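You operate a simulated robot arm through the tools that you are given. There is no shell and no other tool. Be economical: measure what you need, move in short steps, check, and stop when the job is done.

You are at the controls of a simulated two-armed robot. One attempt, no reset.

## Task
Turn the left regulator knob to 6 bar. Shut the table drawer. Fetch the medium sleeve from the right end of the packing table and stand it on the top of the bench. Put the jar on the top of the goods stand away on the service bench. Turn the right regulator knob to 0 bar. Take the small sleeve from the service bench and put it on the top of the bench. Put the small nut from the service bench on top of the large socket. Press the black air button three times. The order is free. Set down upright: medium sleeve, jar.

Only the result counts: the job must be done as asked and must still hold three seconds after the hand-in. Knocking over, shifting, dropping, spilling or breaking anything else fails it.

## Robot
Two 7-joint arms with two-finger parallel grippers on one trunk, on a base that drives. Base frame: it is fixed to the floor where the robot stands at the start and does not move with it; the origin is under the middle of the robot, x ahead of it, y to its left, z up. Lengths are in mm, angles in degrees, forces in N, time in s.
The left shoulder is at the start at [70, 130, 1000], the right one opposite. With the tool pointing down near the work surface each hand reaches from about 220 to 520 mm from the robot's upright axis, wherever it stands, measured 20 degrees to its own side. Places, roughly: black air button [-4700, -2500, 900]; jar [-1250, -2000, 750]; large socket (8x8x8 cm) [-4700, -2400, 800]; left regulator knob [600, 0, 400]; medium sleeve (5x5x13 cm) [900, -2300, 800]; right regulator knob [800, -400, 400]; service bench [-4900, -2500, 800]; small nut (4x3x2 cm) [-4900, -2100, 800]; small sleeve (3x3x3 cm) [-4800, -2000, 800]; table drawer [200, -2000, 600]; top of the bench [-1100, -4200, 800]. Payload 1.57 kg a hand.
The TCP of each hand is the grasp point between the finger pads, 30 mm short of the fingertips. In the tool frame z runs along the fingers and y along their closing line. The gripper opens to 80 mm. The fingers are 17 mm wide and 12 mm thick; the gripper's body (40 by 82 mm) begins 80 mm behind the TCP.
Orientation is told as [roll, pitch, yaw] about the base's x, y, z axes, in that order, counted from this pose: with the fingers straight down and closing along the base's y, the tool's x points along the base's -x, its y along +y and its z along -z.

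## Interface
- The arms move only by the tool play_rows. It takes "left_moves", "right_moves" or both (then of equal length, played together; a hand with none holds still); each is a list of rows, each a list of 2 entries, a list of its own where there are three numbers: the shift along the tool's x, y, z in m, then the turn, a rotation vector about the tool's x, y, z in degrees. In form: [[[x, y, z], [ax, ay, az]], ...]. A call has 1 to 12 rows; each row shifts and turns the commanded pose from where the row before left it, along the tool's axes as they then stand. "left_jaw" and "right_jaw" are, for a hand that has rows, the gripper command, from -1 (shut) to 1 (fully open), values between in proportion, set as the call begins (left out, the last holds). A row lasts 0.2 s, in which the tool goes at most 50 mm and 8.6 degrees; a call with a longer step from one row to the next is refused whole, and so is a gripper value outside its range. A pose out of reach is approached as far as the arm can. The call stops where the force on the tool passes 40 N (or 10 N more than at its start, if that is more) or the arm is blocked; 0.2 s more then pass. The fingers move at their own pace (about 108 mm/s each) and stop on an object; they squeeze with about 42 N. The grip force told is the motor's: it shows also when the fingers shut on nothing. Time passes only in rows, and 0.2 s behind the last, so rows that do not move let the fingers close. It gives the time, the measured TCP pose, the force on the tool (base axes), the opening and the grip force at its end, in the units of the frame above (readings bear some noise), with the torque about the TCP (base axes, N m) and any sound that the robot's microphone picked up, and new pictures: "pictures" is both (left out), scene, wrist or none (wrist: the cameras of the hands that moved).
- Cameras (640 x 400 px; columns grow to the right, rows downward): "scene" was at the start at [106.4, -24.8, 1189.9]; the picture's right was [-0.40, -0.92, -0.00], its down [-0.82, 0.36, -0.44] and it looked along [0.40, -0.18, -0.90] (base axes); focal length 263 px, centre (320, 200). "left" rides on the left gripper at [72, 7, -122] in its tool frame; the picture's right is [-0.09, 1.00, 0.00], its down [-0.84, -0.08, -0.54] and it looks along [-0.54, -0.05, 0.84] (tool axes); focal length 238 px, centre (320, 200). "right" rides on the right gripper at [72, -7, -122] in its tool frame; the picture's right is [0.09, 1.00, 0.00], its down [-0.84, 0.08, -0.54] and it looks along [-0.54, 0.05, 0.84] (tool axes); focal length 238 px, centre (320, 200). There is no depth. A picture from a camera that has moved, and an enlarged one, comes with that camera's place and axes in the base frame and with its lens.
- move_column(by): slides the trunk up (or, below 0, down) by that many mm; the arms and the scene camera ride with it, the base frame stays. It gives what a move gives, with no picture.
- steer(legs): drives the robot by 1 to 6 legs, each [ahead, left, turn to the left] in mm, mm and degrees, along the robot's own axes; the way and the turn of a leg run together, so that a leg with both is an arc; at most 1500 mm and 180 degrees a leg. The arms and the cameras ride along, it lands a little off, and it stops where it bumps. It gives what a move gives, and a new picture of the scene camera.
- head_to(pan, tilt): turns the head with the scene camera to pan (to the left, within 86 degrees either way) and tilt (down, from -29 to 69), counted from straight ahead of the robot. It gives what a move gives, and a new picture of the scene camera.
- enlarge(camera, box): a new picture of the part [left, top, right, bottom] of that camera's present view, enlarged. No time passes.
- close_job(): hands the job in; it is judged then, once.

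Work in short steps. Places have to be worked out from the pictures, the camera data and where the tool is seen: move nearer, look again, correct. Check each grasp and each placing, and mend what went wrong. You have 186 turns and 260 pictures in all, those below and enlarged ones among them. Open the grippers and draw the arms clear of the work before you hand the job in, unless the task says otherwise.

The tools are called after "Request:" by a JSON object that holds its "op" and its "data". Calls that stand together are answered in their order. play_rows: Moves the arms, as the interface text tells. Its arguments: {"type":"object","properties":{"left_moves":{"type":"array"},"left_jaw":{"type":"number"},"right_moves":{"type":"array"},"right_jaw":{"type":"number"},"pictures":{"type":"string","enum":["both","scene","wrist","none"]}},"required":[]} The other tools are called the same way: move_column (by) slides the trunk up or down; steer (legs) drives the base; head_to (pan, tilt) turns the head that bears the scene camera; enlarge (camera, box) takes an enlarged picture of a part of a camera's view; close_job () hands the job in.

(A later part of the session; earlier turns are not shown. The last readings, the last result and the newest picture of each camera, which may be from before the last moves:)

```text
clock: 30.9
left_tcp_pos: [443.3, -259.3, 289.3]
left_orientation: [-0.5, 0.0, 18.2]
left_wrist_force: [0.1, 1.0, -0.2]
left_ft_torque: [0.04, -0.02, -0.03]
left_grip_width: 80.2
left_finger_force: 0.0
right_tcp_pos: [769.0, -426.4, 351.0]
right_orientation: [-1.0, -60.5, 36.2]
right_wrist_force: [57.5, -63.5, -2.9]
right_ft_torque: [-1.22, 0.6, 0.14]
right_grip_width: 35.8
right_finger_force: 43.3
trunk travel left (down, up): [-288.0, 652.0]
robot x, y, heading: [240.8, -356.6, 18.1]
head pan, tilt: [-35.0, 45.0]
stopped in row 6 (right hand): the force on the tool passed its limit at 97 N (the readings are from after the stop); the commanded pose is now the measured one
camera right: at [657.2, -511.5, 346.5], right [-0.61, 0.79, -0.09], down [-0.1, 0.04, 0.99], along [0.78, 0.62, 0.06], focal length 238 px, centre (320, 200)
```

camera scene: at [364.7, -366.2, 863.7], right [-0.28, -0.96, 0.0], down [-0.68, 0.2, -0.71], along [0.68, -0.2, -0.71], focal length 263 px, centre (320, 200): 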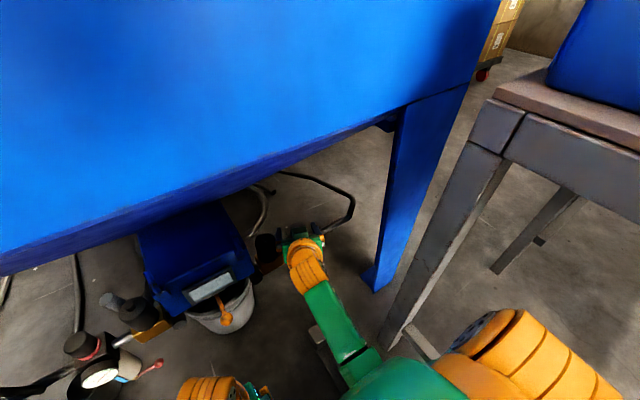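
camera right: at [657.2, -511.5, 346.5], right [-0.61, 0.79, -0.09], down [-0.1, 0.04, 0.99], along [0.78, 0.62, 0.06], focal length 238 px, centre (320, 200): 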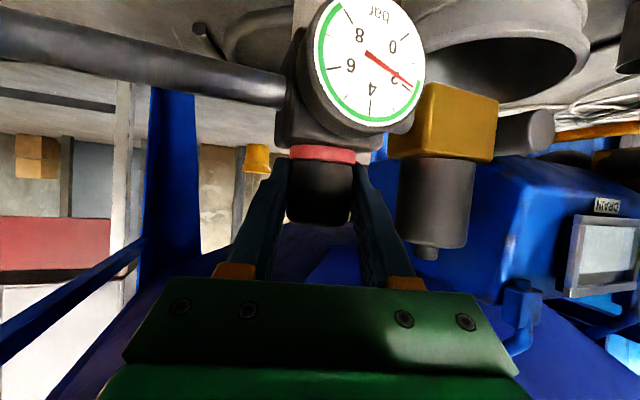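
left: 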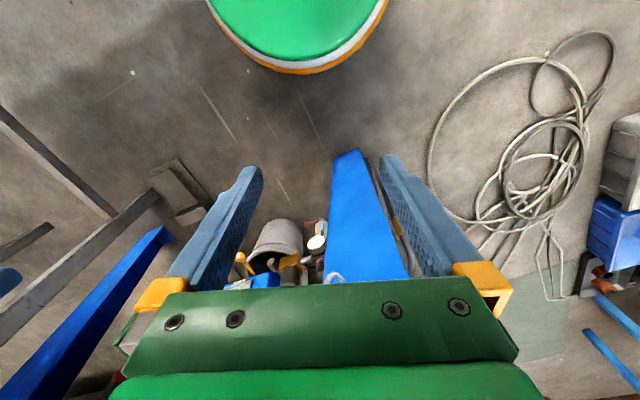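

Needle dropped 3.1→2.0 over 41°, with side force along the closing line, so the hand is slightly off the knob axis. I open to see the free force.

Request:
{"op": "play_rows", "data": {"right_moves": [[[0, 0, 0], [0, 0, 0]], [[0, 0, 0], [0, 0, 0]]], "right_jaw": 0.4, "pictures": "both"}}

```text
clock: 31.5
left_tcp_pos: [443.0, -257.7, 292.0]
left_orientation: [-0.2, -0.1, 18.8]
left_wrist_force: [-1.1, 0.2, -0.4]
left_ft_torque: [0.01, 0.01, 0.01]
left_grip_width: 80.1
left_finger_force: 0.0
right_tcp_pos: [765.1, -419.1, 349.5]
right_orientation: [1.1, -60.6, 35.4]
right_wrist_force: [-0.2, -0.3, -0.3]
right_ft_torque: [0.0, -0.02, 0.0]
right_grip_width: 55.9
right_finger_force: 0.0
trunk travel left (down, up): [-288.0, 652.0]
robot x, y, heading: [241.5, -355.6, 18.7]
head pan, tilt: [-35.0, 45.0]
camera scene: at [362.6, -363.7, 863.8], right [-0.28, -0.96, 0.0], down [-0.68, 0.2, -0.71], along [0.68, -0.2, -0.71], focal length 263 px, centre (320, 200)
camera right: at [655.9, -506.0, 345.1], right [-0.63, 0.78, -0.07], down [-0.09, 0.02, 1.0], along [0.77, 0.63, 0.06], focal length 238 px, centre (320, 200)
```

scene: 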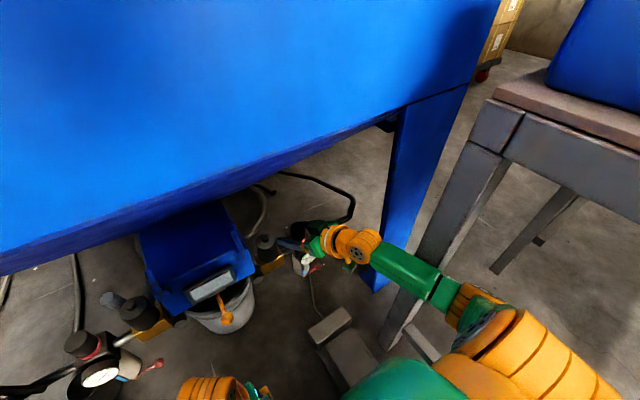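
right: 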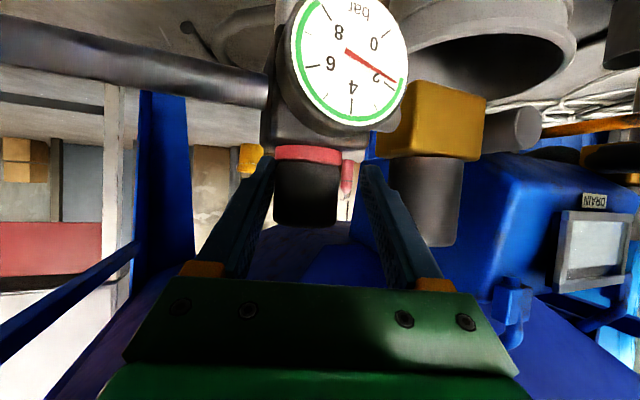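

The base was nudged ~3 mm: the forearm presses the table leg at yaw 36°. I'll work only between about -8° and 24°. Recentre (9 mm sideways) and swing back.

Request:
{"op": "play_rows", "data": {"right_moves": [[[0.0006, -0.0095, -0.001], [0, 0, 0]], [[0, 0, 0], [7.1, 0, 4.1]], [[0, 0, 0], [7.1, 0, 4.1]], [[0, 0, 0], [7.1, 0, 4.1]], [[0, 0, 0], [7.1, 0, 4.1]], [[0, 0, 0], [7.1, 0, 4.1]]], "right_jaw": 0.6, "pictures": "wrist"}}

```text
clock: 32.9
left_tcp_pos: [445.4, -260.1, 290.8]
left_orientation: [0.1, 0.1, 18.5]
left_wrist_force: [0.3, 0.7, 0.4]
left_ft_torque: [-0.01, 0.01, -0.02]
left_grip_width: 79.8
left_finger_force: 0.1
right_tcp_pos: [773.2, -429.6, 349.1]
right_orientation: [1.8, -60.1, -6.6]
right_wrist_force: [-0.2, -0.5, 0.1]
right_ft_torque: [-0.01, -0.03, 0.0]
right_grip_width: 64.2
right_finger_force: 0.1
trunk travel left (down, up): [-288.0, 652.0]
robot x, y, heading: [238.8, -356.0, 19.0]
head pan, tilt: [-35.0, 45.0]
camera right: at [630.4, -421.8, 345.5], right [0.04, 1.0, -0.06], down [-0.05, 0.07, 1.0], along [1.0, -0.04, 0.05], focal length 238 px, centre (320, 200)
```

right: 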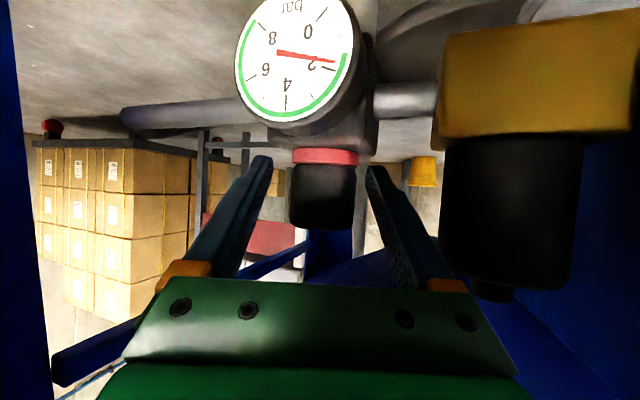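

Centred. I pull back 3 mm, close, and turn counterclockwise 30°.

Request:
{"op": "play_rows", "data": {"right_moves": [[[0.0015, 0.001, -0.0026], [0, 0, 0]], [[0, 0, 0], [0, 0, 0]], [[0, 0, 0], [0, 0, 0]]], "right_jaw": -1, "pictures": "none"}}

Request:
{"op": "play_rows", "data": {"right_moves": [[[0, 0, 0], [-6.5, 0, -3.75]], [[0, 0, 0], [-6.5, 0, -3.75]], [[0, 0, 0], [-6.5, 0, -3.75]], [[0, 0, 0], [-6.5, 0, -3.75]]], "pictures": "wrist"}}

```text
clock: 33.7
left_tcp_pos: [444.4, -259.9, 290.4]
left_orientation: [0.0, 0.2, 18.6]
left_wrist_force: [0.3, 0.7, 0.1]
left_ft_torque: [0.0, 0.0, 0.03]
left_grip_width: 80.0
left_finger_force: 0.0
right_tcp_pos: [769.0, -427.4, 349.1]
right_orientation: [1.7, -60.2, -6.2]
right_wrist_force: [18.1, 2.4, 1.9]
right_ft_torque: [0.01, -0.3, -0.01]
right_grip_width: 36.6
right_finger_force: 42.5
trunk travel left (down, up): [-288.0, 652.0]
robot x, y, heading: [240.3, -358.5, 18.8]
head pan, tilt: [-35.0, 45.0]
```

```text
clock: 34.7
left_tcp_pos: [444.2, -259.4, 290.0]
left_orientation: [-0.1, 0.0, 18.7]
left_wrist_force: [-0.2, -0.8, 0.2]
left_ft_torque: [0.0, 0.01, -0.01]
left_grip_width: 80.1
left_finger_force: 0.1
right_tcp_pos: [768.4, -426.1, 349.7]
right_orientation: [1.1, -60.7, 24.5]
right_wrist_force: [13.0, 13.4, 4.1]
right_ft_torque: [0.21, -0.31, -0.06]
right_grip_width: 36.4
right_finger_force: 43.2
trunk travel left (down, up): [-288.0, 652.0]
robot x, y, heading: [242.3, -356.7, 18.7]
head pan, tilt: [-35.0, 45.0]
camera right: at [644.2, -491.4, 344.6], right [-0.47, 0.88, -0.07], down [-0.08, 0.04, 1.0], along [0.88, 0.47, 0.06], focal length 238 px, centre (320, 200)
```

right: 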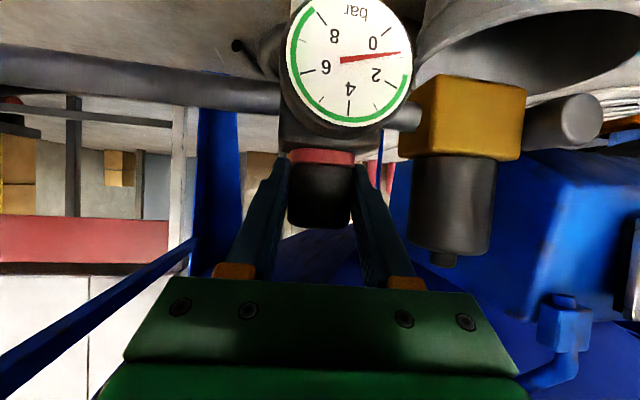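

Needle ≈1. Another stroke: open, swing back 34°, regrip.

Request:
{"op": "play_rows", "data": {"right_moves": [[[0, 0, 0], [0, 0, 0]], [[0, 0, 0], [7.3, 0, 4.2]], [[0, 0, 0], [7.3, 0, 4.2]], [[0, 0, 0], [7.3, 0, 4.2]], [[0, 0, 0], [7.3, 0, 4.2]]], "right_jaw": 0.6, "pictures": "none"}}

Request:
{"op": "play_rows", "data": {"right_moves": [[[0, 0, 0], [0, 0, 0]], [[0, 0, 0], [0, 0, 0]], [[0, 0, 0], [0, 0, 0]]], "right_jaw": -1, "pictures": "none"}}

Request:
{"op": "play_rows", "data": {"right_moves": [[[0, 0, 0], [-6.5, 0, -3.75]], [[0, 0, 0], [-6.5, 0, -3.75]], [[0, 0, 0], [-6.5, 0, -3.75]], [[0, 0, 0], [-6.5, 0, -3.75]]], "pictures": "none"}}

Request:
{"op": "enlarge", "data": {"camera": "right", "box": [260, 0, 460, 140]}}

```text
clock: 35.9
left_tcp_pos: [444.3, -258.1, 289.8]
left_orientation: [-0.1, 0.0, 18.9]
left_wrist_force: [-0.1, 1.0, -0.5]
left_ft_torque: [-0.01, 0.01, 0.01]
left_grip_width: 80.2
left_finger_force: 0.1
right_tcp_pos: [773.8, -450.1, 346.9]
right_orientation: [-7.5, -61.3, -2.0]
right_wrist_force: [3.3, 25.5, -4.5]
right_ft_torque: [-0.06, -0.34, -0.19]
right_grip_width: 80.1
right_finger_force: 8.9
trunk travel left (down, up): [-288.0, 652.0]
robot x, y, heading: [240.9, -360.3, 19.1]
head pan, tilt: [-35.0, 45.0]
```

```text
clock: 36.3
left_tcp_pos: [443.3, -253.0, 287.2]
left_orientation: [-0.3, 0.4, 19.5]
left_wrist_force: [-0.5, 0.8, 0.9]
left_ft_torque: [-0.01, 0.03, -0.02]
left_grip_width: 80.0
left_finger_force: 0.2
right_tcp_pos: [777.9, -437.4, 345.5]
right_orientation: [-7.2, -61.4, -0.8]
right_wrist_force: [11.0, 68.6, -19.0]
right_ft_torque: [-0.27, -0.79, -0.84]
right_grip_width: 55.0
right_finger_force: 34.8
trunk travel left (down, up): [-288.0, 652.0]
robot x, y, heading: [238.7, -356.3, 19.5]
head pan, tilt: [-35.0, 45.0]
stopped in row 2 (right hand): the force on the tool passed its limit at 47 N (the readings are from after the stop); the commanded pose is now the measured one
```

```text
clock: 36.7
left_tcp_pos: [443.4, -253.7, 288.8]
left_orientation: [0.1, 0.2, 19.6]
left_wrist_force: [0.6, 0.8, 0.1]
left_ft_torque: [-0.05, -0.01, -0.03]
left_grip_width: 80.4
left_finger_force: 0.0
right_tcp_pos: [776.0, -428.4, 345.8]
right_orientation: [-3.4, -60.9, -0.6]
right_wrist_force: [14.1, 11.6, -15.1]
right_ft_torque: [0.94, -0.79, -0.12]
right_grip_width: 36.5
right_finger_force: 42.5
trunk travel left (down, up): [-288.0, 652.0]
robot x, y, heading: [241.3, -355.6, 19.7]
head pan, tilt: [-35.0, 45.0]
stopped in row 1 (right hand): the force on the tool passed its limit at 91 N (the readings are from after the stop); the commanded pose is now the measured one
```

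```text
2.86 times, centred on (360, 70) of right
camera zoom: at [635.2, -423.7, 340.8], right [0.02, 0.99, -0.11], down [-0.06, 0.11, 0.99], along [1.0, -0.01, 0.06], focal length 681 px, centre (206, 571)
```

zoom: 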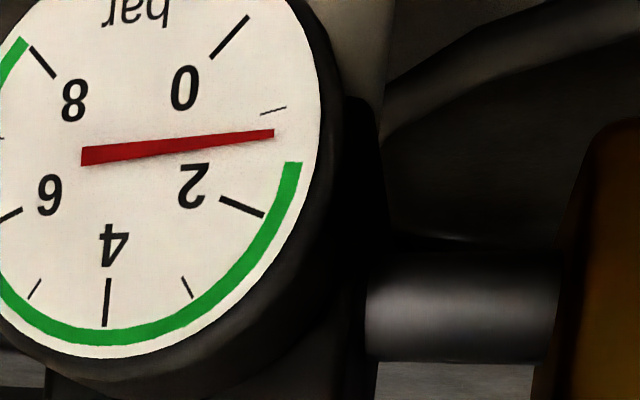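

That swing went astray (hand displaced and base turned ~1°). The hand now holds the knob near yaw 0, needle ≈1.2. I open gently and look before moving on.

Request:
{"op": "play_rows", "data": {"right_moves": [[[0, 0, 0], [0, 0, 0]], [[0, 0, 0], [0, 0, 0]]], "right_jaw": 0.4, "pictures": "both"}}

```text
clock: 37.3
left_tcp_pos: [444.0, -253.4, 290.7]
left_orientation: [-0.1, 0.0, 19.5]
left_wrist_force: [-0.4, -0.5, -0.2]
left_ft_torque: [0.02, 0.02, -0.02]
left_grip_width: 79.9
left_finger_force: 0.1
right_tcp_pos: [775.3, -432.7, 348.8]
right_orientation: [-4.1, -61.3, -0.4]
right_wrist_force: [-0.5, -0.3, 0.3]
right_ft_torque: [0.01, 0.0, 0.02]
right_grip_width: 55.9
right_finger_force: 0.1
trunk travel left (down, up): [-288.0, 652.0]
robot x, y, heading: [239.8, -356.0, 19.8]
head pan, tilt: [-35.0, 45.0]
camera scene: at [365.0, -361.4, 863.7], right [-0.27, -0.96, 0.0], down [-0.68, 0.19, -0.71], along [0.68, -0.19, -0.71], focal length 263 px, centre (320, 200)
camera right: at [633.7, -426.3, 343.2], right [0.02, 0.99, -0.12], down [-0.07, 0.12, 0.99], along [1.0, -0.02, 0.07], focal length 238 px, centre (320, 200)
```

scene: 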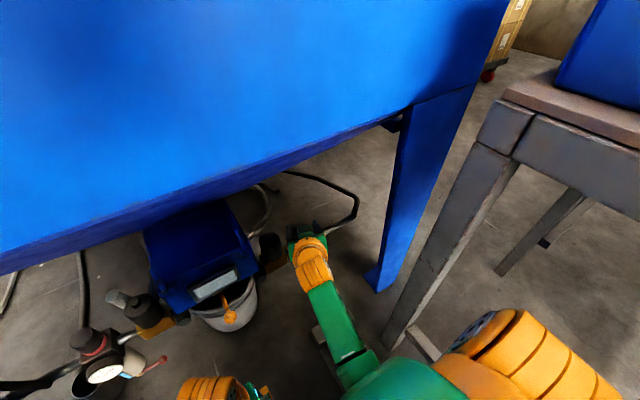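
right: 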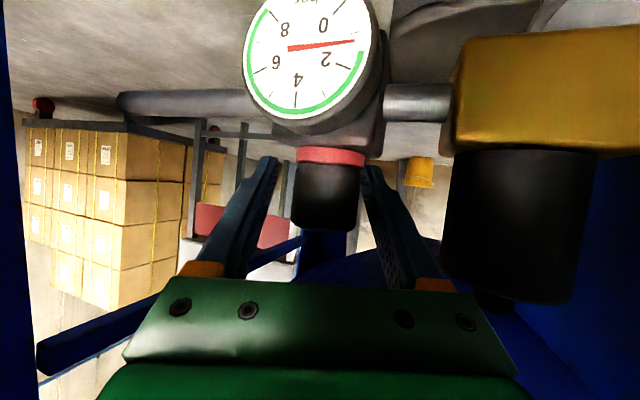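

State is fine: knob between the fingers. I recentre (back 6 mm, left 4 mm, level the roll), close, and turn 26°.

Request:
{"op": "play_rows", "data": {"right_moves": [[[0.003, 0.004, -0.0052], [-2, 0, 3.5]], [[0, 0, 0], [0, 0, 0]]], "pictures": "none"}}

Request:
{"op": "play_rows", "data": {"right_moves": [[[0, 0, 0], [0, 0, 0]], [[0, 0, 0], [0, 0, 0]], [[0, 0, 0], [0, 0, 0]]], "right_jaw": -1, "pictures": "none"}}

```text
clock: 37.9
left_tcp_pos: [443.8, -253.8, 290.1]
left_orientation: [0.1, 0.1, 19.6]
left_wrist_force: [0.0, -0.1, -0.4]
left_ft_torque: [0.01, 0.0, 0.0]
left_grip_width: 80.3
left_finger_force: 0.1
right_tcp_pos: [770.5, -424.7, 349.1]
right_orientation: [4.4, -61.3, -7.6]
right_wrist_force: [-0.3, 0.2, 0.2]
right_ft_torque: [0.0, 0.0, 0.0]
right_grip_width: 56.0
right_finger_force: 0.1
trunk travel left (down, up): [-288.0, 652.0]
robot x, y, heading: [242.3, -356.4, 19.4]
head pan, tilt: [-35.0, 45.0]
```

```text
clock: 38.7
left_tcp_pos: [443.1, -254.0, 290.4]
left_orientation: [0.0, -0.1, 19.5]
left_wrist_force: [0.2, 0.3, -0.1]
left_ft_torque: [0.03, -0.03, 0.02]
left_grip_width: 79.8
left_finger_force: 0.1
right_tcp_pos: [769.0, -427.4, 347.3]
right_orientation: [4.0, -61.3, -7.5]
right_wrist_force: [-0.1, -11.6, 0.3]
right_ft_torque: [-1.04, 0.07, -0.03]
right_grip_width: 36.7
right_finger_force: 43.4
trunk travel left (down, up): [-288.0, 652.0]
robot x, y, heading: [238.6, -355.7, 19.4]
head pan, tilt: [-35.0, 45.0]
```

Firm grip at yaw −7.5°. Turn 30° counterclockwise.

Request:
{"op": "play_rows", "data": {"right_moves": [[[0, 0, 0], [-6.5, 0, -3.75]], [[0, 0, 0], [-6.5, 0, -3.75]], [[0, 0, 0], [-6.5, 0, -3.75]], [[0, 0, 0], [-6.5, 0, -3.75]]], "pictures": "wrist"}}

```text
clock: 39.7
left_tcp_pos: [442.1, -252.9, 290.3]
left_orientation: [0.0, -0.1, 19.6]
left_wrist_force: [0.7, -1.0, 0.3]
left_ft_torque: [0.0, 0.03, -0.02]
left_grip_width: 79.9
left_finger_force: 0.0
right_tcp_pos: [770.3, -426.7, 348.5]
right_orientation: [2.2, -62.1, 24.5]
right_wrist_force: [-6.7, -15.7, 0.7]
right_ft_torque: [-0.25, -0.17, 0.04]
right_grip_width: 36.5
right_finger_force: 42.7
trunk travel left (down, up): [-288.0, 652.0]
robot x, y, heading: [238.9, -358.4, 19.3]
head pan, tilt: [-35.0, 45.0]
camera right: at [645.4, -493.4, 340.2], right [-0.48, 0.87, -0.06], down [-0.11, 0.01, 0.99], along [0.87, 0.48, 0.09], focal length 238 px, centre (320, 200)
```

right: 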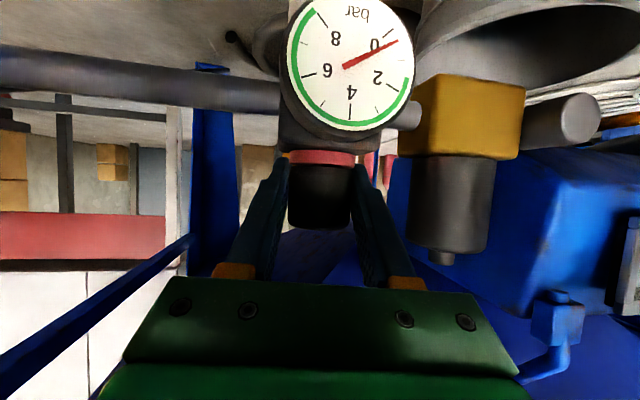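

Needle ≈0.4. Open to 56 mm, wait, then swing back only 22° and look.

Request:
{"op": "play_rows", "data": {"right_moves": [[[0, 0, 0], [0, 0, 0]], [[0, 0, 0], [0, 0, 0]], [[0, 0, 0], [6.35, 0, 3.67]], [[0, 0, 0], [6.35, 0, 3.67]], [[0, 0, 0], [6.35, 0, 3.67]]], "right_jaw": 0.4, "pictures": "wrist"}}

```text
clock: 40.9
left_tcp_pos: [442.9, -253.8, 290.7]
left_orientation: [0.0, 0.0, 19.5]
left_wrist_force: [-0.6, 0.3, 0.0]
left_ft_torque: [0.03, 0.04, -0.03]
left_grip_width: 80.4
left_finger_force: 0.0
right_tcp_pos: [769.6, -426.1, 348.2]
right_orientation: [3.9, -61.5, 0.6]
right_wrist_force: [0.0, -0.1, 0.6]
right_ft_torque: [0.01, -0.02, -0.01]
right_grip_width: 55.8
right_finger_force: 0.1
trunk travel left (down, up): [-288.0, 652.0]
robot x, y, heading: [238.8, -355.5, 19.6]
head pan, tilt: [-35.0, 45.0]
camera right: at [629.1, -441.1, 341.8], right [-0.12, 0.99, -0.05], down [-0.08, 0.04, 1.0], along [0.99, 0.12, 0.08], focal length 238 px, centre (320, 200)
```

right: 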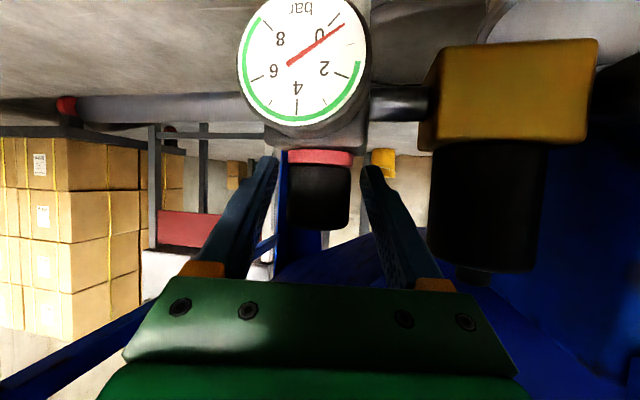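

Good. Close and turn about 14° more, then read.

Request:
{"op": "play_rows", "data": {"right_moves": [[[0, 0, 0], [0, 0, 0]], [[0, 0, 0], [0, 0, 0]], [[0, 0, 0], [0, 0, 0]]], "right_jaw": -1, "pictures": "none"}}

Request:
{"op": "play_rows", "data": {"right_moves": [[[0, 0, 0], [-4.33, 0, -2.5]], [[0, 0, 0], [-4.33, 0, -2.5]], [[0, 0, 0], [-4.33, 0, -2.5]]], "pictures": "none"}}

Request:
{"op": "enlarge", "data": {"camera": "right", "box": [230, 0, 430, 140]}}

```text
clock: 41.7
left_tcp_pos: [442.3, -252.5, 289.7]
left_orientation: [0.0, 0.1, 19.5]
left_wrist_force: [0.4, -0.4, -0.5]
left_ft_torque: [0.01, -0.01, -0.02]
left_grip_width: 80.2
left_finger_force: 0.1
right_tcp_pos: [770.3, -426.6, 348.3]
right_orientation: [3.8, -61.6, 0.8]
right_wrist_force: [2.2, -7.4, 1.8]
right_ft_torque: [-0.66, 0.45, 0.02]
right_grip_width: 36.9
right_finger_force: 43.2
trunk travel left (down, up): [-288.0, 652.0]
robot x, y, heading: [240.2, -353.9, 19.4]
head pan, tilt: [-35.0, 45.0]
```

```text
clock: 42.5
left_tcp_pos: [443.0, -254.5, 290.6]
left_orientation: [0.1, 0.1, 19.4]
left_wrist_force: [0.4, 1.1, -0.4]
left_ft_torque: [-0.02, 0.0, -0.04]
left_grip_width: 80.2
left_finger_force: 0.1
right_tcp_pos: [770.3, -427.3, 347.1]
right_orientation: [3.0, -62.1, 16.5]
right_wrist_force: [5.8, -8.1, 0.2]
right_ft_torque: [-0.44, 0.33, -0.7]
right_grip_width: 36.9
right_finger_force: 43.4
trunk travel left (down, up): [-288.0, 652.0]
robot x, y, heading: [241.2, -354.3, 19.3]
head pan, tilt: [-35.0, 45.0]
```

```text
2.86 times, centred on (330, 70) of right
camera zoom: at [638.9, -477.4, 340.8], right [-0.37, 0.93, -0.06], down [-0.1, 0.02, 0.99], along [0.92, 0.37, 0.08], focal length 681 px, centre (291, 571)
```

zoom: 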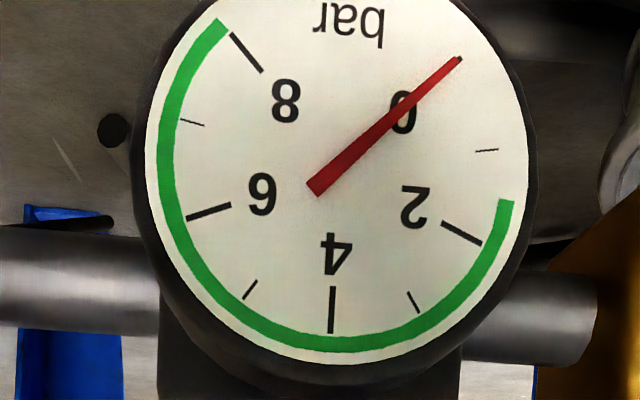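

The needle is at 0, and a torque shows the end stop. I open and draw back.

Request:
{"op": "play_rows", "data": {"right_moves": [[[0, 0, 0], [0, 0, 0]], [[0, 0, 0], [0, 0, 0]], [[0.0212, 0, -0.0367], [0, 0, 0]], [[0.0212, 0, -0.0367], [0, 0, 0]], [[0.0212, 0, -0.0367], [0, 0, 0]]], "right_jaw": 0.6, "pictures": "wrist"}}

Request:
{"op": "steer", "data": {"legs": [[-300, 0, 0]]}}

```text
clock: 43.7
left_tcp_pos: [443.1, -253.7, 290.6]
left_orientation: [0.0, 0.0, 19.5]
left_wrist_force: [0.8, 0.6, 0.6]
left_ft_torque: [0.0, 0.02, 0.0]
left_grip_width: 79.7
left_finger_force: 0.0
right_tcp_pos: [649.6, -468.2, 344.9]
right_orientation: [3.0, -62.1, 16.6]
right_wrist_force: [0.6, 0.6, -0.9]
right_ft_torque: [0.0, 0.02, 0.04]
right_grip_width: 64.1
right_finger_force: 0.1
trunk travel left (down, up): [-288.0, 652.0]
robot x, y, heading: [242.5, -356.8, 19.3]
head pan, tilt: [-35.0, 45.0]
camera right: at [517.9, -518.5, 337.1], right [-0.37, 0.93, -0.06], down [-0.1, 0.02, 0.99], along [0.92, 0.37, 0.08], focal length 238 px, centre (320, 200)
```

right: 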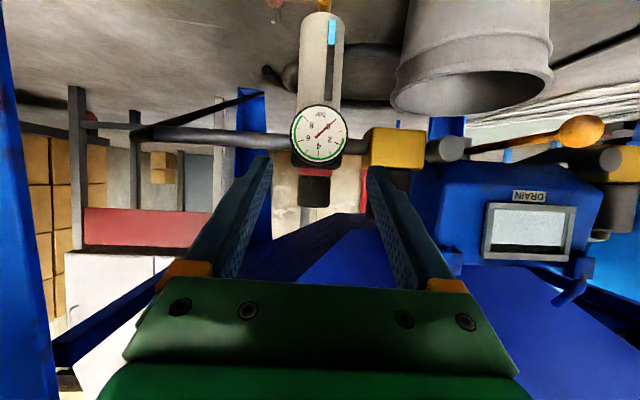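

```text
clock: 45.7
left_tcp_pos: [159.0, -354.4, 289.5]
left_orientation: [0.0, -0.1, 19.6]
left_wrist_force: [0.4, -0.5, 1.1]
left_ft_torque: [0.0, -0.02, 0.06]
left_grip_width: 80.0
left_finger_force: 0.1
right_tcp_pos: [364.7, -568.0, 344.2]
right_orientation: [3.0, -62.0, 16.7]
right_wrist_force: [0.7, -0.2, 0.2]
right_ft_torque: [-0.01, -0.02, 0.0]
right_grip_width: 64.2
right_finger_force: 0.1
trunk travel left (down, up): [-288.0, 652.0]
robot x, y, heading: [-45.0, -456.1, 19.5]
head pan, tilt: [-35.0, 45.0]
camera scene: at [80.8, -462.1, 863.6], right [-0.27, -0.96, 0.0], down [-0.68, 0.19, -0.71], along [0.68, -0.19, -0.71], focal length 263 px, centre (320, 200)
```

scene: 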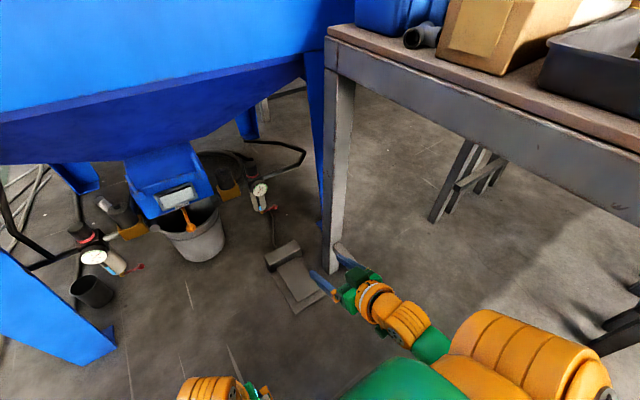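

Both regulators done. I restore the right hand to fingers-down, then raise the trunk and look around.

Request:
{"op": "play_rows", "data": {"right_moves": [[[0, 0, 0], [0, 7.75, 0]], [[0, 0, 0], [0, 7.75, 0]], [[0, 0, 0], [0, 7.75, 0]], [[0, 0, 0], [0, 7.75, 0]], [[0, 0, 0], [0, 7.75, 0]], [[0, 0, 0], [0, 7.75, 0]], [[0, 0, 0], [0, 7.75, 0]], [[0, 0, 0], [0, 7.75, 0]]], "pictures": "none"}}

Request:
{"op": "steer", "data": {"legs": [[-150, 0, 0]]}}

Request:
{"op": "move_column", "data": {"by": 400}}

Request:
{"op": "head_to", "data": {"pan": -80, "tilt": 30}}

```text
clock: 47.5
left_tcp_pos: [158.1, -355.3, 290.5]
left_orientation: [0.0, 0.0, 19.6]
left_wrist_force: [-0.2, 0.4, -0.1]
left_ft_torque: [-0.02, 0.03, -0.01]
left_grip_width: 80.1
left_finger_force: 0.0
right_tcp_pos: [365.3, -567.6, 344.7]
right_orientation: [1.4, 0.1, 19.3]
right_wrist_force: [0.0, -0.3, -0.1]
right_ft_torque: [0.01, -0.02, -0.02]
right_grip_width: 64.1
right_finger_force: 0.0
trunk travel left (down, up): [-288.0, 652.0]
robot x, y, heading: [-45.5, -456.1, 19.7]
head pan, tilt: [-35.0, 45.0]
```

```text
clock: 49.0
left_tcp_pos: [28.1, -397.4, 290.6]
left_orientation: [0.0, -0.1, 20.1]
left_wrist_force: [-0.1, -0.3, 0.1]
left_ft_torque: [0.0, 0.01, 0.01]
left_grip_width: 79.9
left_finger_force: 0.1
right_tcp_pos: [236.5, -609.7, 343.6]
right_orientation: [1.3, -0.2, 19.6]
right_wrist_force: [0.4, -1.0, 0.4]
right_ft_torque: [0.03, -0.01, -0.02]
right_grip_width: 64.1
right_finger_force: 0.0
trunk travel left (down, up): [-288.0, 652.0]
robot x, y, heading: [-175.2, -503.7, 20.1]
head pan, tilt: [-35.0, 45.0]
stopped in leg 1: the robot was blocked; the commanded pose is now the measured one
camera scene: at [-47.4, -505.4, 863.6], right [-0.26, -0.97, 0.0], down [-0.68, 0.18, -0.71], along [0.68, -0.18, -0.71], focal length 263 px, centre (320, 200)
```

scene: 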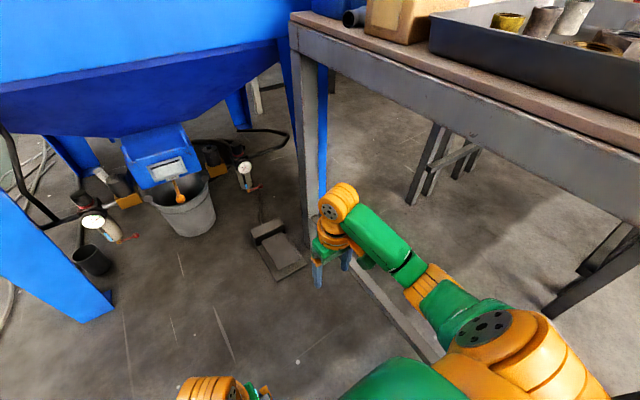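

```text
clock: 52.9
left_tcp_pos: [29.8, -398.0, 690.5]
left_orientation: [0.0, -0.2, 19.9]
left_wrist_force: [0.2, -0.2, 0.6]
left_ft_torque: [0.01, 0.0, 0.02]
left_grip_width: 80.2
left_finger_force: 0.0
right_tcp_pos: [238.0, -608.8, 744.1]
right_orientation: [1.3, -0.1, 19.7]
right_wrist_force: [-0.3, 0.3, -0.7]
right_ft_torque: [0.01, -0.06, -0.01]
right_grip_width: 64.0
right_finger_force: 0.1
trunk travel left (down, up): [-688.0, 252.0]
robot x, y, heading: [-174.5, -503.2, 19.9]
head pan, tilt: [-35.0, 45.0]
```

```text
clock: 54.0
left_tcp_pos: [30.5, -397.7, 690.7]
left_orientation: [0.0, -0.1, 20.0]
left_wrist_force: [0.3, -0.4, -0.6]
left_ft_torque: [0.02, 0.0, -0.03]
left_grip_width: 80.2
left_finger_force: 0.1
right_tcp_pos: [237.0, -608.8, 743.5]
right_orientation: [1.4, 0.0, 19.7]
right_wrist_force: [-0.6, -0.1, 0.1]
right_ft_torque: [-0.03, -0.05, -0.01]
right_grip_width: 64.3
right_finger_force: 0.0
trunk travel left (down, up): [-688.0, 252.0]
robot x, y, heading: [-172.1, -501.8, 20.1]
head pan, tilt: [-80.0, 30.0]
camera scene: at [-80.6, -562.6, 1286.2], right [-0.87, -0.5, 0.0], down [-0.25, 0.43, -0.87], along [0.43, -0.75, -0.5], focal length 263 px, centre (320, 200)
```

scene: 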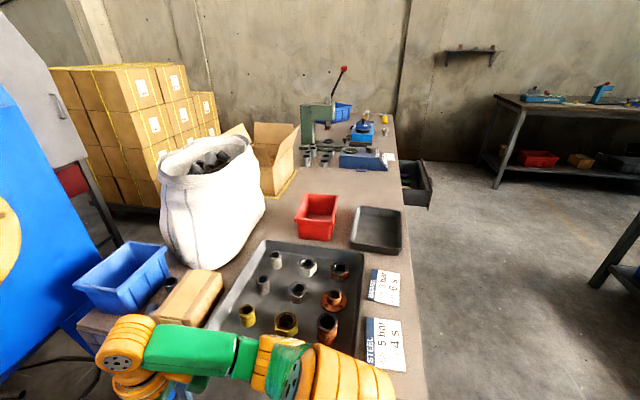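

The table runs along (0.33, −0.94), drawer standing open on its west side. I enlarge the far end of the table and the region to the right/behind.

Request:
{"op": "enlarge", "data": {"camera": "scene", "box": [290, 60, 450, 220]}}

Request:
{"op": "steer", "data": {"legs": [[30, 0, 0], [0, 0, -70]]}}

Request:
{"op": "head_to", "data": {"pan": -60, "tilt": 30}}

```text
2.50 times, centred on (370, 140) of scene
camera zoom: at [-80.6, -562.6, 1286.2], right [-0.87, -0.5, 0.0], down [-0.25, 0.43, -0.87], along [0.43, -0.75, -0.5], focal length 657 px, centre (195, 350)
```

zoom: 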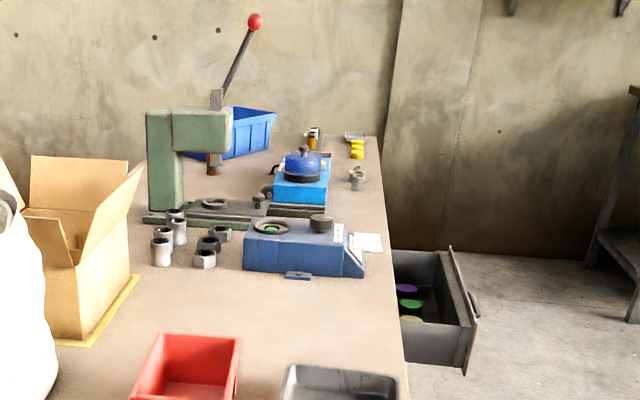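

```text
clock: 55.9
left_tcp_pos: [77.5, -434.2, 689.4]
left_orientation: [-0.5, 0.0, 5.7]
left_wrist_force: [-1.1, 0.5, -0.1]
left_ft_torque: [-0.04, 0.0, 0.01]
left_grip_width: 80.1
left_finger_force: 0.1
right_tcp_pos: [227.1, -682.1, 745.7]
right_orientation: [2.4, -0.5, 6.5]
right_wrist_force: [-3.4, 25.4, 1.5]
right_ft_torque: [-0.35, -0.04, 0.21]
right_grip_width: 42.2
right_finger_force: 0.1
trunk travel left (down, up): [-688.0, 252.0]
robot x, y, heading: [-141.4, -487.1, 6.1]
head pan, tilt: [-80.0, 30.0]
stopped in leg 2: the force on the tool passed its limit at 49 N (the readings are from after the stop); the commanded pose is now the measured one
camera scene: at [-71.2, -563.0, 1286.9], right [-0.96, -0.27, 0.0], down [-0.14, 0.47, -0.87], along [0.24, -0.84, -0.49], focal length 263 px, centre (320, 200)
```

scene: 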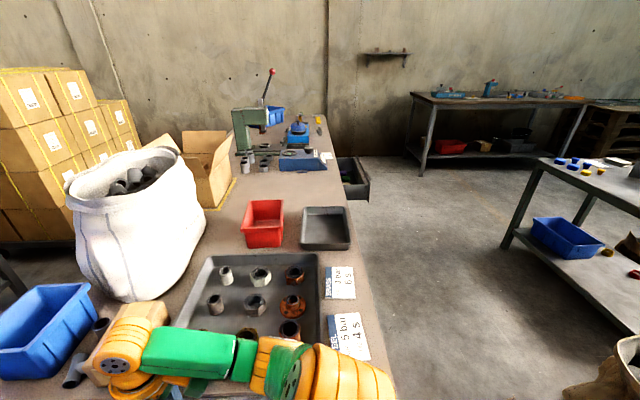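

```text
clock: 56.8
left_tcp_pos: [77.4, -434.7, 689.5]
left_orientation: [-0.6, 0.0, 5.8]
left_wrist_force: [0.1, 1.1, 0.2]
left_ft_torque: [-0.01, 0.01, -0.01]
left_grip_width: 80.1
left_finger_force: 0.1
right_tcp_pos: [228.6, -682.2, 746.1]
right_orientation: [2.0, -0.5, 6.2]
right_wrist_force: [-1.2, 29.0, -3.1]
right_ft_torque: [-0.2, -0.05, 0.31]
right_grip_width: 37.9
right_finger_force: 0.1
trunk travel left (down, up): [-688.0, 252.0]
robot x, y, heading: [-139.3, -493.9, 5.7]
head pan, tilt: [-60.0, 30.0]
camera scene: at [-42.0, -548.5, 1286.7], right [-0.81, -0.58, 0.01], down [-0.29, 0.4, -0.87], along [0.5, -0.71, -0.49], focal length 263 px, centre (320, 200)
```

scene: 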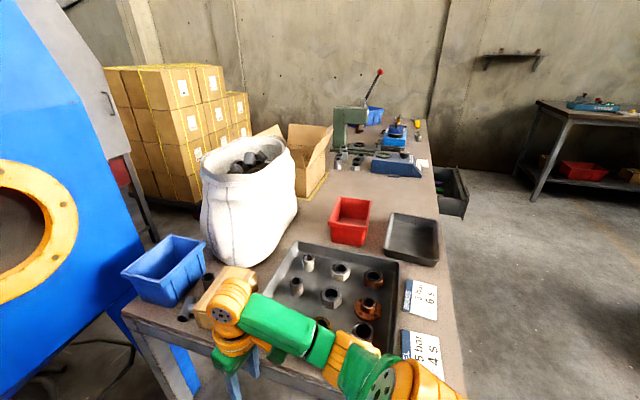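

My finger touched the table's edge face. I turn back left, then raise the trunk and tuck before turning again.

Request:
{"op": "steer", "data": {"legs": [[0, 0, 20]]}}

Request:
{"op": "move_column", "data": {"by": 240}}

Request:
{"op": "head_to", "data": {"pan": 80, "tilt": 30}}

```text
clock: 58.2
left_tcp_pos: [47.4, -367.4, 689.7]
left_orientation: [0.0, -0.1, 25.3]
left_wrist_force: [0.3, 0.5, -0.8]
left_ft_torque: [0.01, 0.0, 0.0]
left_grip_width: 79.8
left_finger_force: 0.1
right_tcp_pos: [272.1, -552.2, 744.5]
right_orientation: [2.4, -0.5, 25.8]
right_wrist_force: [0.3, 0.0, 0.2]
right_ft_torque: [-0.01, 0.06, 0.01]
right_grip_width: 63.9
right_finger_force: 0.0
trunk travel left (down, up): [-688.0, 252.0]
robot x, y, heading: [-142.8, -492.4, 25.4]
head pan, tilt: [-60.0, 30.0]
camera scene: at [-25.0, -520.3, 1286.2], right [-0.57, -0.82, 0.0], down [-0.41, 0.28, -0.87], along [0.71, -0.49, -0.5], focal length 263 px, centre (320, 200)
```

scene: 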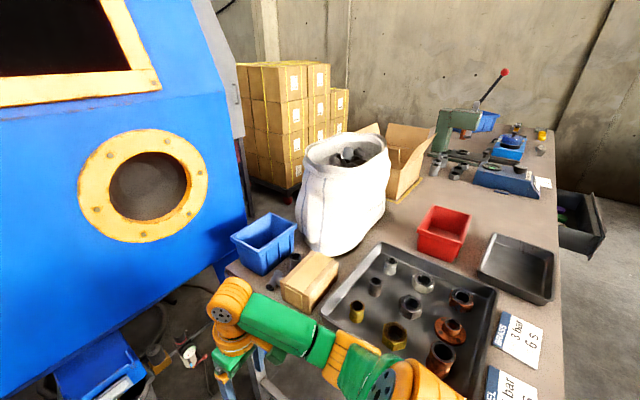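

```text
clock: 60.7
left_tcp_pos: [47.8, -367.6, 930.7]
left_orientation: [0.1, -0.1, 25.3]
left_wrist_force: [0.9, -0.6, 0.6]
left_ft_torque: [0.01, -0.01, -0.01]
left_grip_width: 80.0
left_finger_force: 0.0
right_tcp_pos: [273.6, -553.4, 984.3]
right_orientation: [2.4, -0.5, 25.9]
right_wrist_force: [-0.2, -0.7, -0.4]
right_ft_torque: [0.02, 0.03, -0.01]
right_grip_width: 64.1
right_finger_force: 0.0
trunk travel left (down, up): [-928.0, 12.0]
robot x, y, heading: [-144.6, -488.1, 25.3]
head pan, tilt: [-60.0, 30.0]
```

```text
clock: 63.0
left_tcp_pos: [48.6, -366.6, 930.7]
left_orientation: [0.0, -0.1, 25.3]
left_wrist_force: [0.2, -0.1, 0.8]
left_ft_torque: [0.02, 0.05, 0.03]
left_grip_width: 80.0
left_finger_force: 0.0
right_tcp_pos: [272.3, -553.1, 983.8]
right_orientation: [2.4, -0.6, 25.8]
right_wrist_force: [0.1, -0.4, 0.5]
right_ft_torque: [0.02, -0.04, 0.0]
right_grip_width: 64.0
right_finger_force: 0.1
trunk travel left (down, up): [-928.0, 12.0]
robot x, y, heading: [-141.0, -492.2, 25.4]
head pan, tilt: [80.0, 30.0]
camera scene: at [-123.2, -381.4, 1526.2], right [0.96, 0.26, 0.0], down [0.13, -0.48, -0.87], along [-0.23, 0.84, -0.5], focal length 263 px, centre (320, 200)
```

scene: 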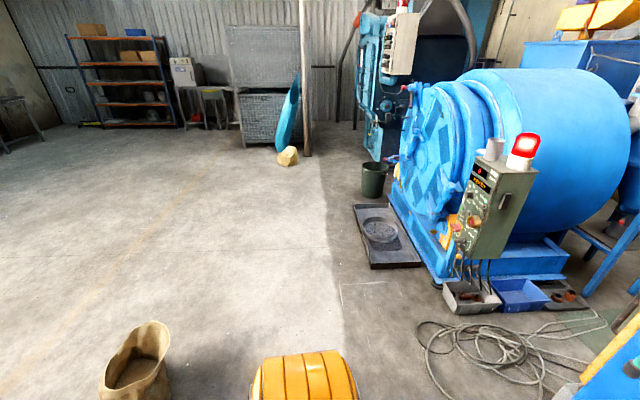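

The left/back is open floor. With the hands now at z≈930+ I turn right in place and look toward the back right.

Request:
{"op": "steer", "data": {"legs": [[0, 0, -60]]}}

Request:
{"op": "head_to", "data": {"pan": -86, "tilt": 45}}

```text
clock: 66.0
left_tcp_pos: [56.3, -595.2, 931.1]
left_orientation: [-0.1, -0.1, -34.8]
left_wrist_force: [0.4, 1.4, -0.3]
left_ft_torque: [0.04, 0.0, -0.03]
left_grip_width: 80.0
left_finger_force: 0.0
right_tcp_pos: [8.6, -883.6, 983.7]
right_orientation: [2.4, -0.6, -34.4]
right_wrist_force: [0.0, 0.0, -0.8]
right_ft_torque: [0.01, -0.03, 0.01]
right_grip_width: 64.0
right_finger_force: 0.0
trunk travel left (down, up): [-928.0, 12.0]
robot x, y, heading: [-146.0, -494.3, -34.6]
head pan, tilt: [80.0, 30.0]
camera scene: at [-39.6, -454.4, 1526.2], right [0.71, -0.7, 0.0], down [-0.35, -0.35, -0.87], along [0.61, 0.61, -0.5], focal length 263 px, centre (320, 200)
```

scene: 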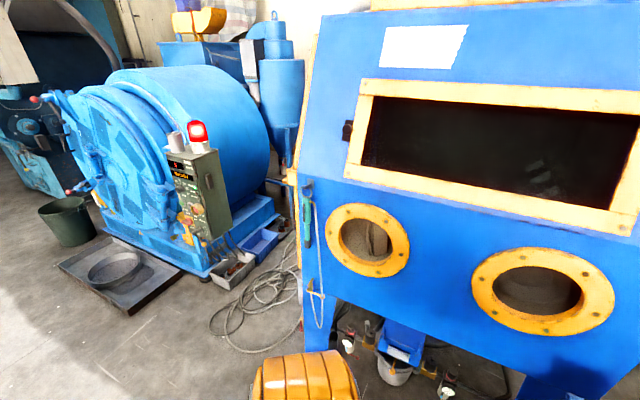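

```text
clock: 68.5
left_tcp_pos: [57.3, -595.8, 930.0]
left_orientation: [0.0, -0.1, -34.7]
left_wrist_force: [-1.5, -0.2, -0.1]
left_ft_torque: [-0.02, -0.02, -0.04]
left_grip_width: 80.1
left_finger_force: 0.2
right_tcp_pos: [9.7, -882.6, 984.4]
right_orientation: [2.4, -0.5, -34.4]
right_wrist_force: [0.7, 0.0, 0.3]
right_ft_torque: [0.01, -0.04, 0.04]
right_grip_width: 63.9
right_finger_force: 0.0
trunk travel left (down, up): [-928.0, 12.0]
robot x, y, heading: [-143.0, -489.5, -34.8]
head pan, tilt: [-85.9, 45.0]
camera scene: at [-145.1, -588.7, 1503.6], right [-0.86, 0.51, 0.0], down [0.36, 0.61, -0.71], along [-0.36, -0.61, -0.71], focal length 263 px, centre (320, 200)
```

scene: 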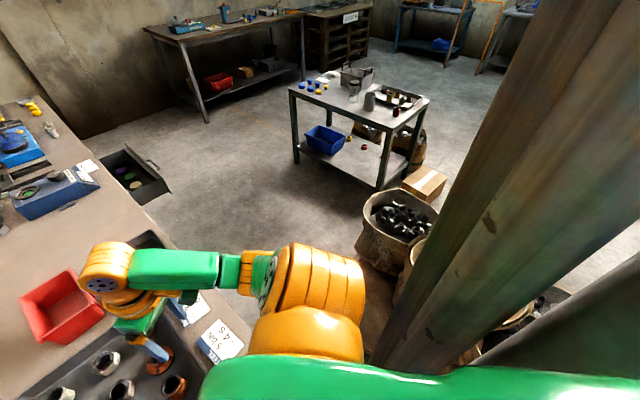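

A wooden post blocks directly behind, and the gap between table corner (−126, −866) and post is too narrow (~430 mm). I go back north and look west for a way around the post.

Request:
{"op": "steer", "data": {"legs": [[-340, 480, 0]]}}

Request:
{"op": "steer", "data": {"legs": [[0, 0, -130]]}}

```text
clock: 71.9
left_tcp_pos: [52.0, -5.6, 930.7]
left_orientation: [0.0, -0.1, -35.2]
left_wrist_force: [-0.1, -1.0, -0.1]
left_ft_torque: [-0.01, 0.04, -0.03]
left_grip_width: 79.9
left_finger_force: 0.2
right_tcp_pos: [2.3, -293.6, 984.5]
right_orientation: [2.3, -0.4, -34.6]
right_wrist_force: [0.3, -0.4, -0.5]
right_ft_torque: [0.0, 0.01, 0.01]
right_grip_width: 64.2
right_finger_force: 0.1
trunk travel left (down, up): [-928.0, 12.0]
robot x, y, heading: [-146.3, 99.6, -35.3]
head pan, tilt: [-85.9, 45.0]
camera scene: at [-150.4, 0.4, 1503.5], right [-0.86, 0.52, 0.0], down [0.36, 0.61, -0.71], along [-0.36, -0.61, -0.71], focal length 263 px, centre (320, 200)
```

scene: 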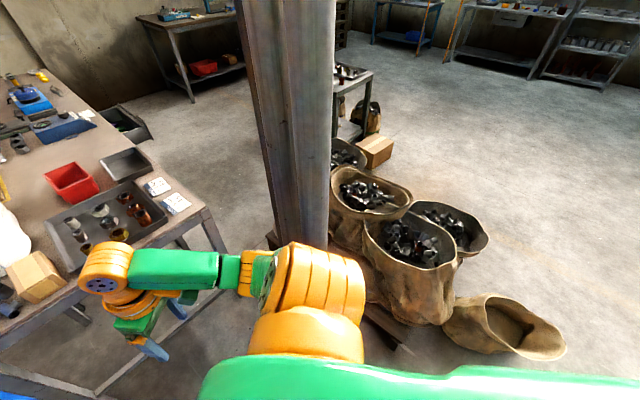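

```text
clock: 77.7
left_tcp_pos: [-360.1, 17.3, 929.8]
left_orientation: [-0.2, -0.1, -166.1]
left_wrist_force: [0.1, -0.8, 0.4]
left_ft_torque: [0.0, 0.03, -0.01]
left_grip_width: 79.9
left_finger_force: 0.1
right_tcp_pos: [-544.7, 243.8, 983.8]
right_orientation: [2.3, -0.6, -165.6]
right_wrist_force: [-0.3, 0.2, -0.9]
right_ft_torque: [0.0, 0.01, 0.03]
right_grip_width: 64.2
right_finger_force: 0.0
trunk travel left (down, up): [-928.0, 12.0]
robot x, y, heading: [-149.9, 98.0, -166.0]
head pan, tilt: [-85.9, 45.0]
camera scene: at [-223.3, 165.9, 1503.6], right [0.95, 0.31, 0.0], down [0.22, -0.67, -0.71], along [-0.22, 0.67, -0.71], focal length 263 px, centre (320, 200)
```

scene: 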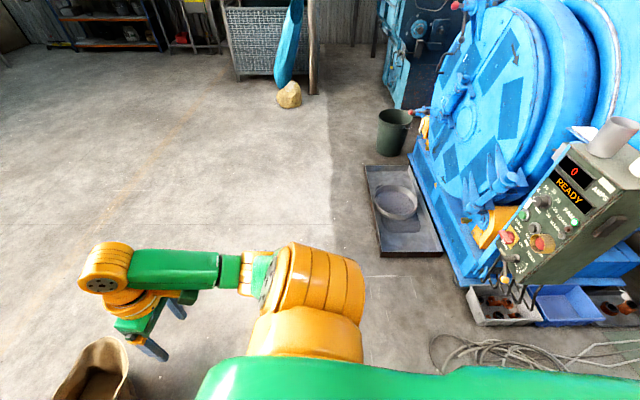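

Sack group spans (−675, −430)…(−1300, 200); open floor lies north and west. I strafe north, go west at y≈700, then turn south.

Request:
{"op": "steer", "data": {"legs": [[97, -642, 0], [0, 0, -14], [1450, 0, 0], [0, 0, 90]]}}

Request:
{"op": "head_to", "data": {"pan": 0, "tilt": 25}}

```text
clock: 92.7
left_tcp_pos: [-1820.9, 479.1, 930.9]
left_orientation: [0.0, -0.1, -92.7]
left_wrist_force: [-0.8, 0.6, -0.1]
left_ft_torque: [-0.01, -0.02, 0.0]
left_grip_width: 79.9
left_finger_force: 0.1
right_tcp_pos: [-2090.2, 367.8, 984.0]
right_orientation: [2.4, -0.5, -92.3]
right_wrist_force: [-0.4, -0.6, 0.1]
right_ft_torque: [0.02, 0.03, -0.01]
right_grip_width: 64.1
right_finger_force: 0.0
trunk travel left (down, up): [-928.0, 12.0]
robot x, y, heading: [-1838.3, 707.2, -92.7]
head pan, tilt: [-85.9, 45.0]
camera scene: at [-1924.5, 654.0, 1503.6], right [-0.02, 1.0, 0.0], down [0.71, 0.02, -0.71], along [-0.71, -0.02, -0.71], focal length 263 px, centre (320, 200)
```

scene: 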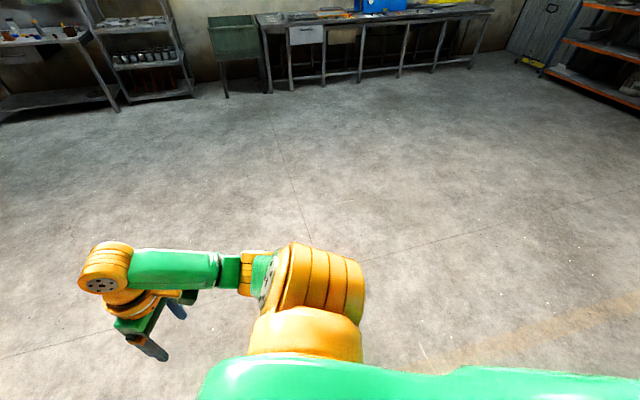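

```text
clock: 94.3
left_tcp_pos: [-1821.4, 477.9, 931.0]
left_orientation: [0.1, -0.1, -92.7]
left_wrist_force: [0.1, 0.3, 0.4]
left_ft_torque: [0.02, 0.01, 0.02]
left_grip_width: 79.9
left_finger_force: 0.0
right_tcp_pos: [-2090.8, 366.6, 983.9]
right_orientation: [2.4, -0.5, -92.2]
right_wrist_force: [0.9, 0.3, -0.1]
right_ft_torque: [0.02, 0.01, 0.0]
right_grip_width: 64.1
right_finger_force: 0.0
trunk travel left (down, up): [-928.0, 12.0]
robot x, y, heading: [-1840.3, 709.3, -92.4]
head pan, tilt: [0.0, 25.0]
camera scene: at [-1847.4, 563.8, 1534.2], right [-1.0, 0.05, 0.0], down [0.02, 0.42, -0.91], along [-0.04, -0.91, -0.42], focal length 263 px, centre (320, 200)
```

scene: 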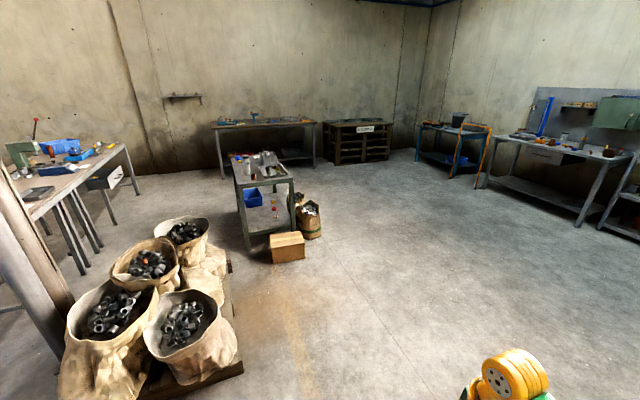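

Clear lane down the west side of the goods stand, then east at y≈−2900 between stand and bench. I drive it in stages.

Request:
{"op": "steer", "data": {"legs": [[0, 0, 2.5], [1500, 0, 0], [1500, 0, 0], [600, 0, 0], [0, 0, 90], [1300, 0, 0]]}}

Request:
{"op": "head_to", "data": {"pan": 40, "tilt": 25}}

```text
clock: 104.8
left_tcp_pos: [-1835.1, -1443.5, 932.2]
left_orientation: [-0.1, -0.5, -90.6]
left_wrist_force: [0.3, 0.9, -0.6]
left_ft_torque: [-0.05, 0.0, -0.01]
left_grip_width: 80.3
left_finger_force: 0.1
right_tcp_pos: [-2099.8, -1565.2, 987.7]
right_orientation: [2.3, -0.9, -90.2]
right_wrist_force: [0.1, -1.2, 0.6]
right_ft_torque: [0.0, 0.02, 0.02]
right_grip_width: 63.7
right_finger_force: 0.0
trunk travel left (down, up): [-928.0, 12.0]
robot x, y, heading: [-1862.7, -1223.6, -90.7]
head pan, tilt: [0.0, 25.0]
stopped in leg 3: the robot was blocked; the commanded pose is now the measured one
camera scene: at [-1863.5, -1356.5, 1535.1], right [-1.0, 0.01, 0.0], down [0.0, 0.42, -0.91], along [-0.01, -0.91, -0.42], focal length 263 px, centre (320, 200)
```

scene: 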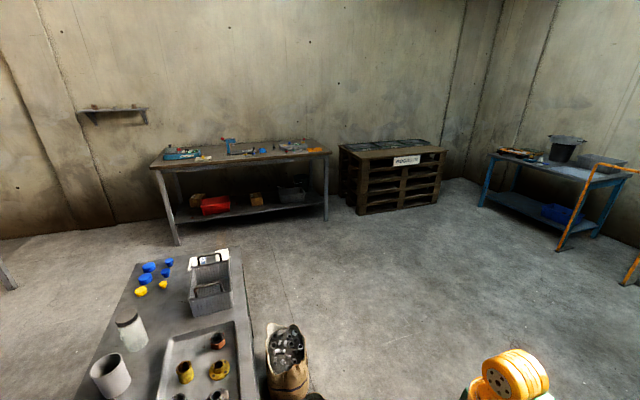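

```text
clock: 105.9
left_tcp_pos: [-1835.9, -1449.1, 931.1]
left_orientation: [-0.1, -0.1, -90.7]
left_wrist_force: [-0.5, -0.1, -0.3]
left_ft_torque: [0.0, -0.03, 0.01]
left_grip_width: 80.1
left_finger_force: 0.0
right_tcp_pos: [-2099.5, -1568.7, 985.1]
right_orientation: [2.3, -0.4, -90.3]
right_wrist_force: [0.1, 0.5, -0.3]
right_ft_torque: [0.0, 0.01, -0.02]
right_grip_width: 63.8
right_finger_force: 0.1
trunk travel left (down, up): [-928.0, 12.0]
robot x, y, heading: [-1862.9, -1225.1, -90.4]
head pan, tilt: [40.0, 25.0]
camera scene: at [-1804.7, -1343.6, 1534.3], right [-0.77, -0.63, 0.0], down [-0.27, 0.33, -0.91], along [0.57, -0.7, -0.42], focal length 263 px, centre (320, 200)
```

scene: 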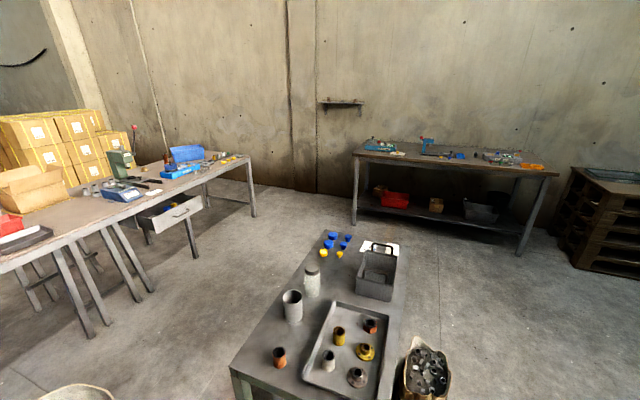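

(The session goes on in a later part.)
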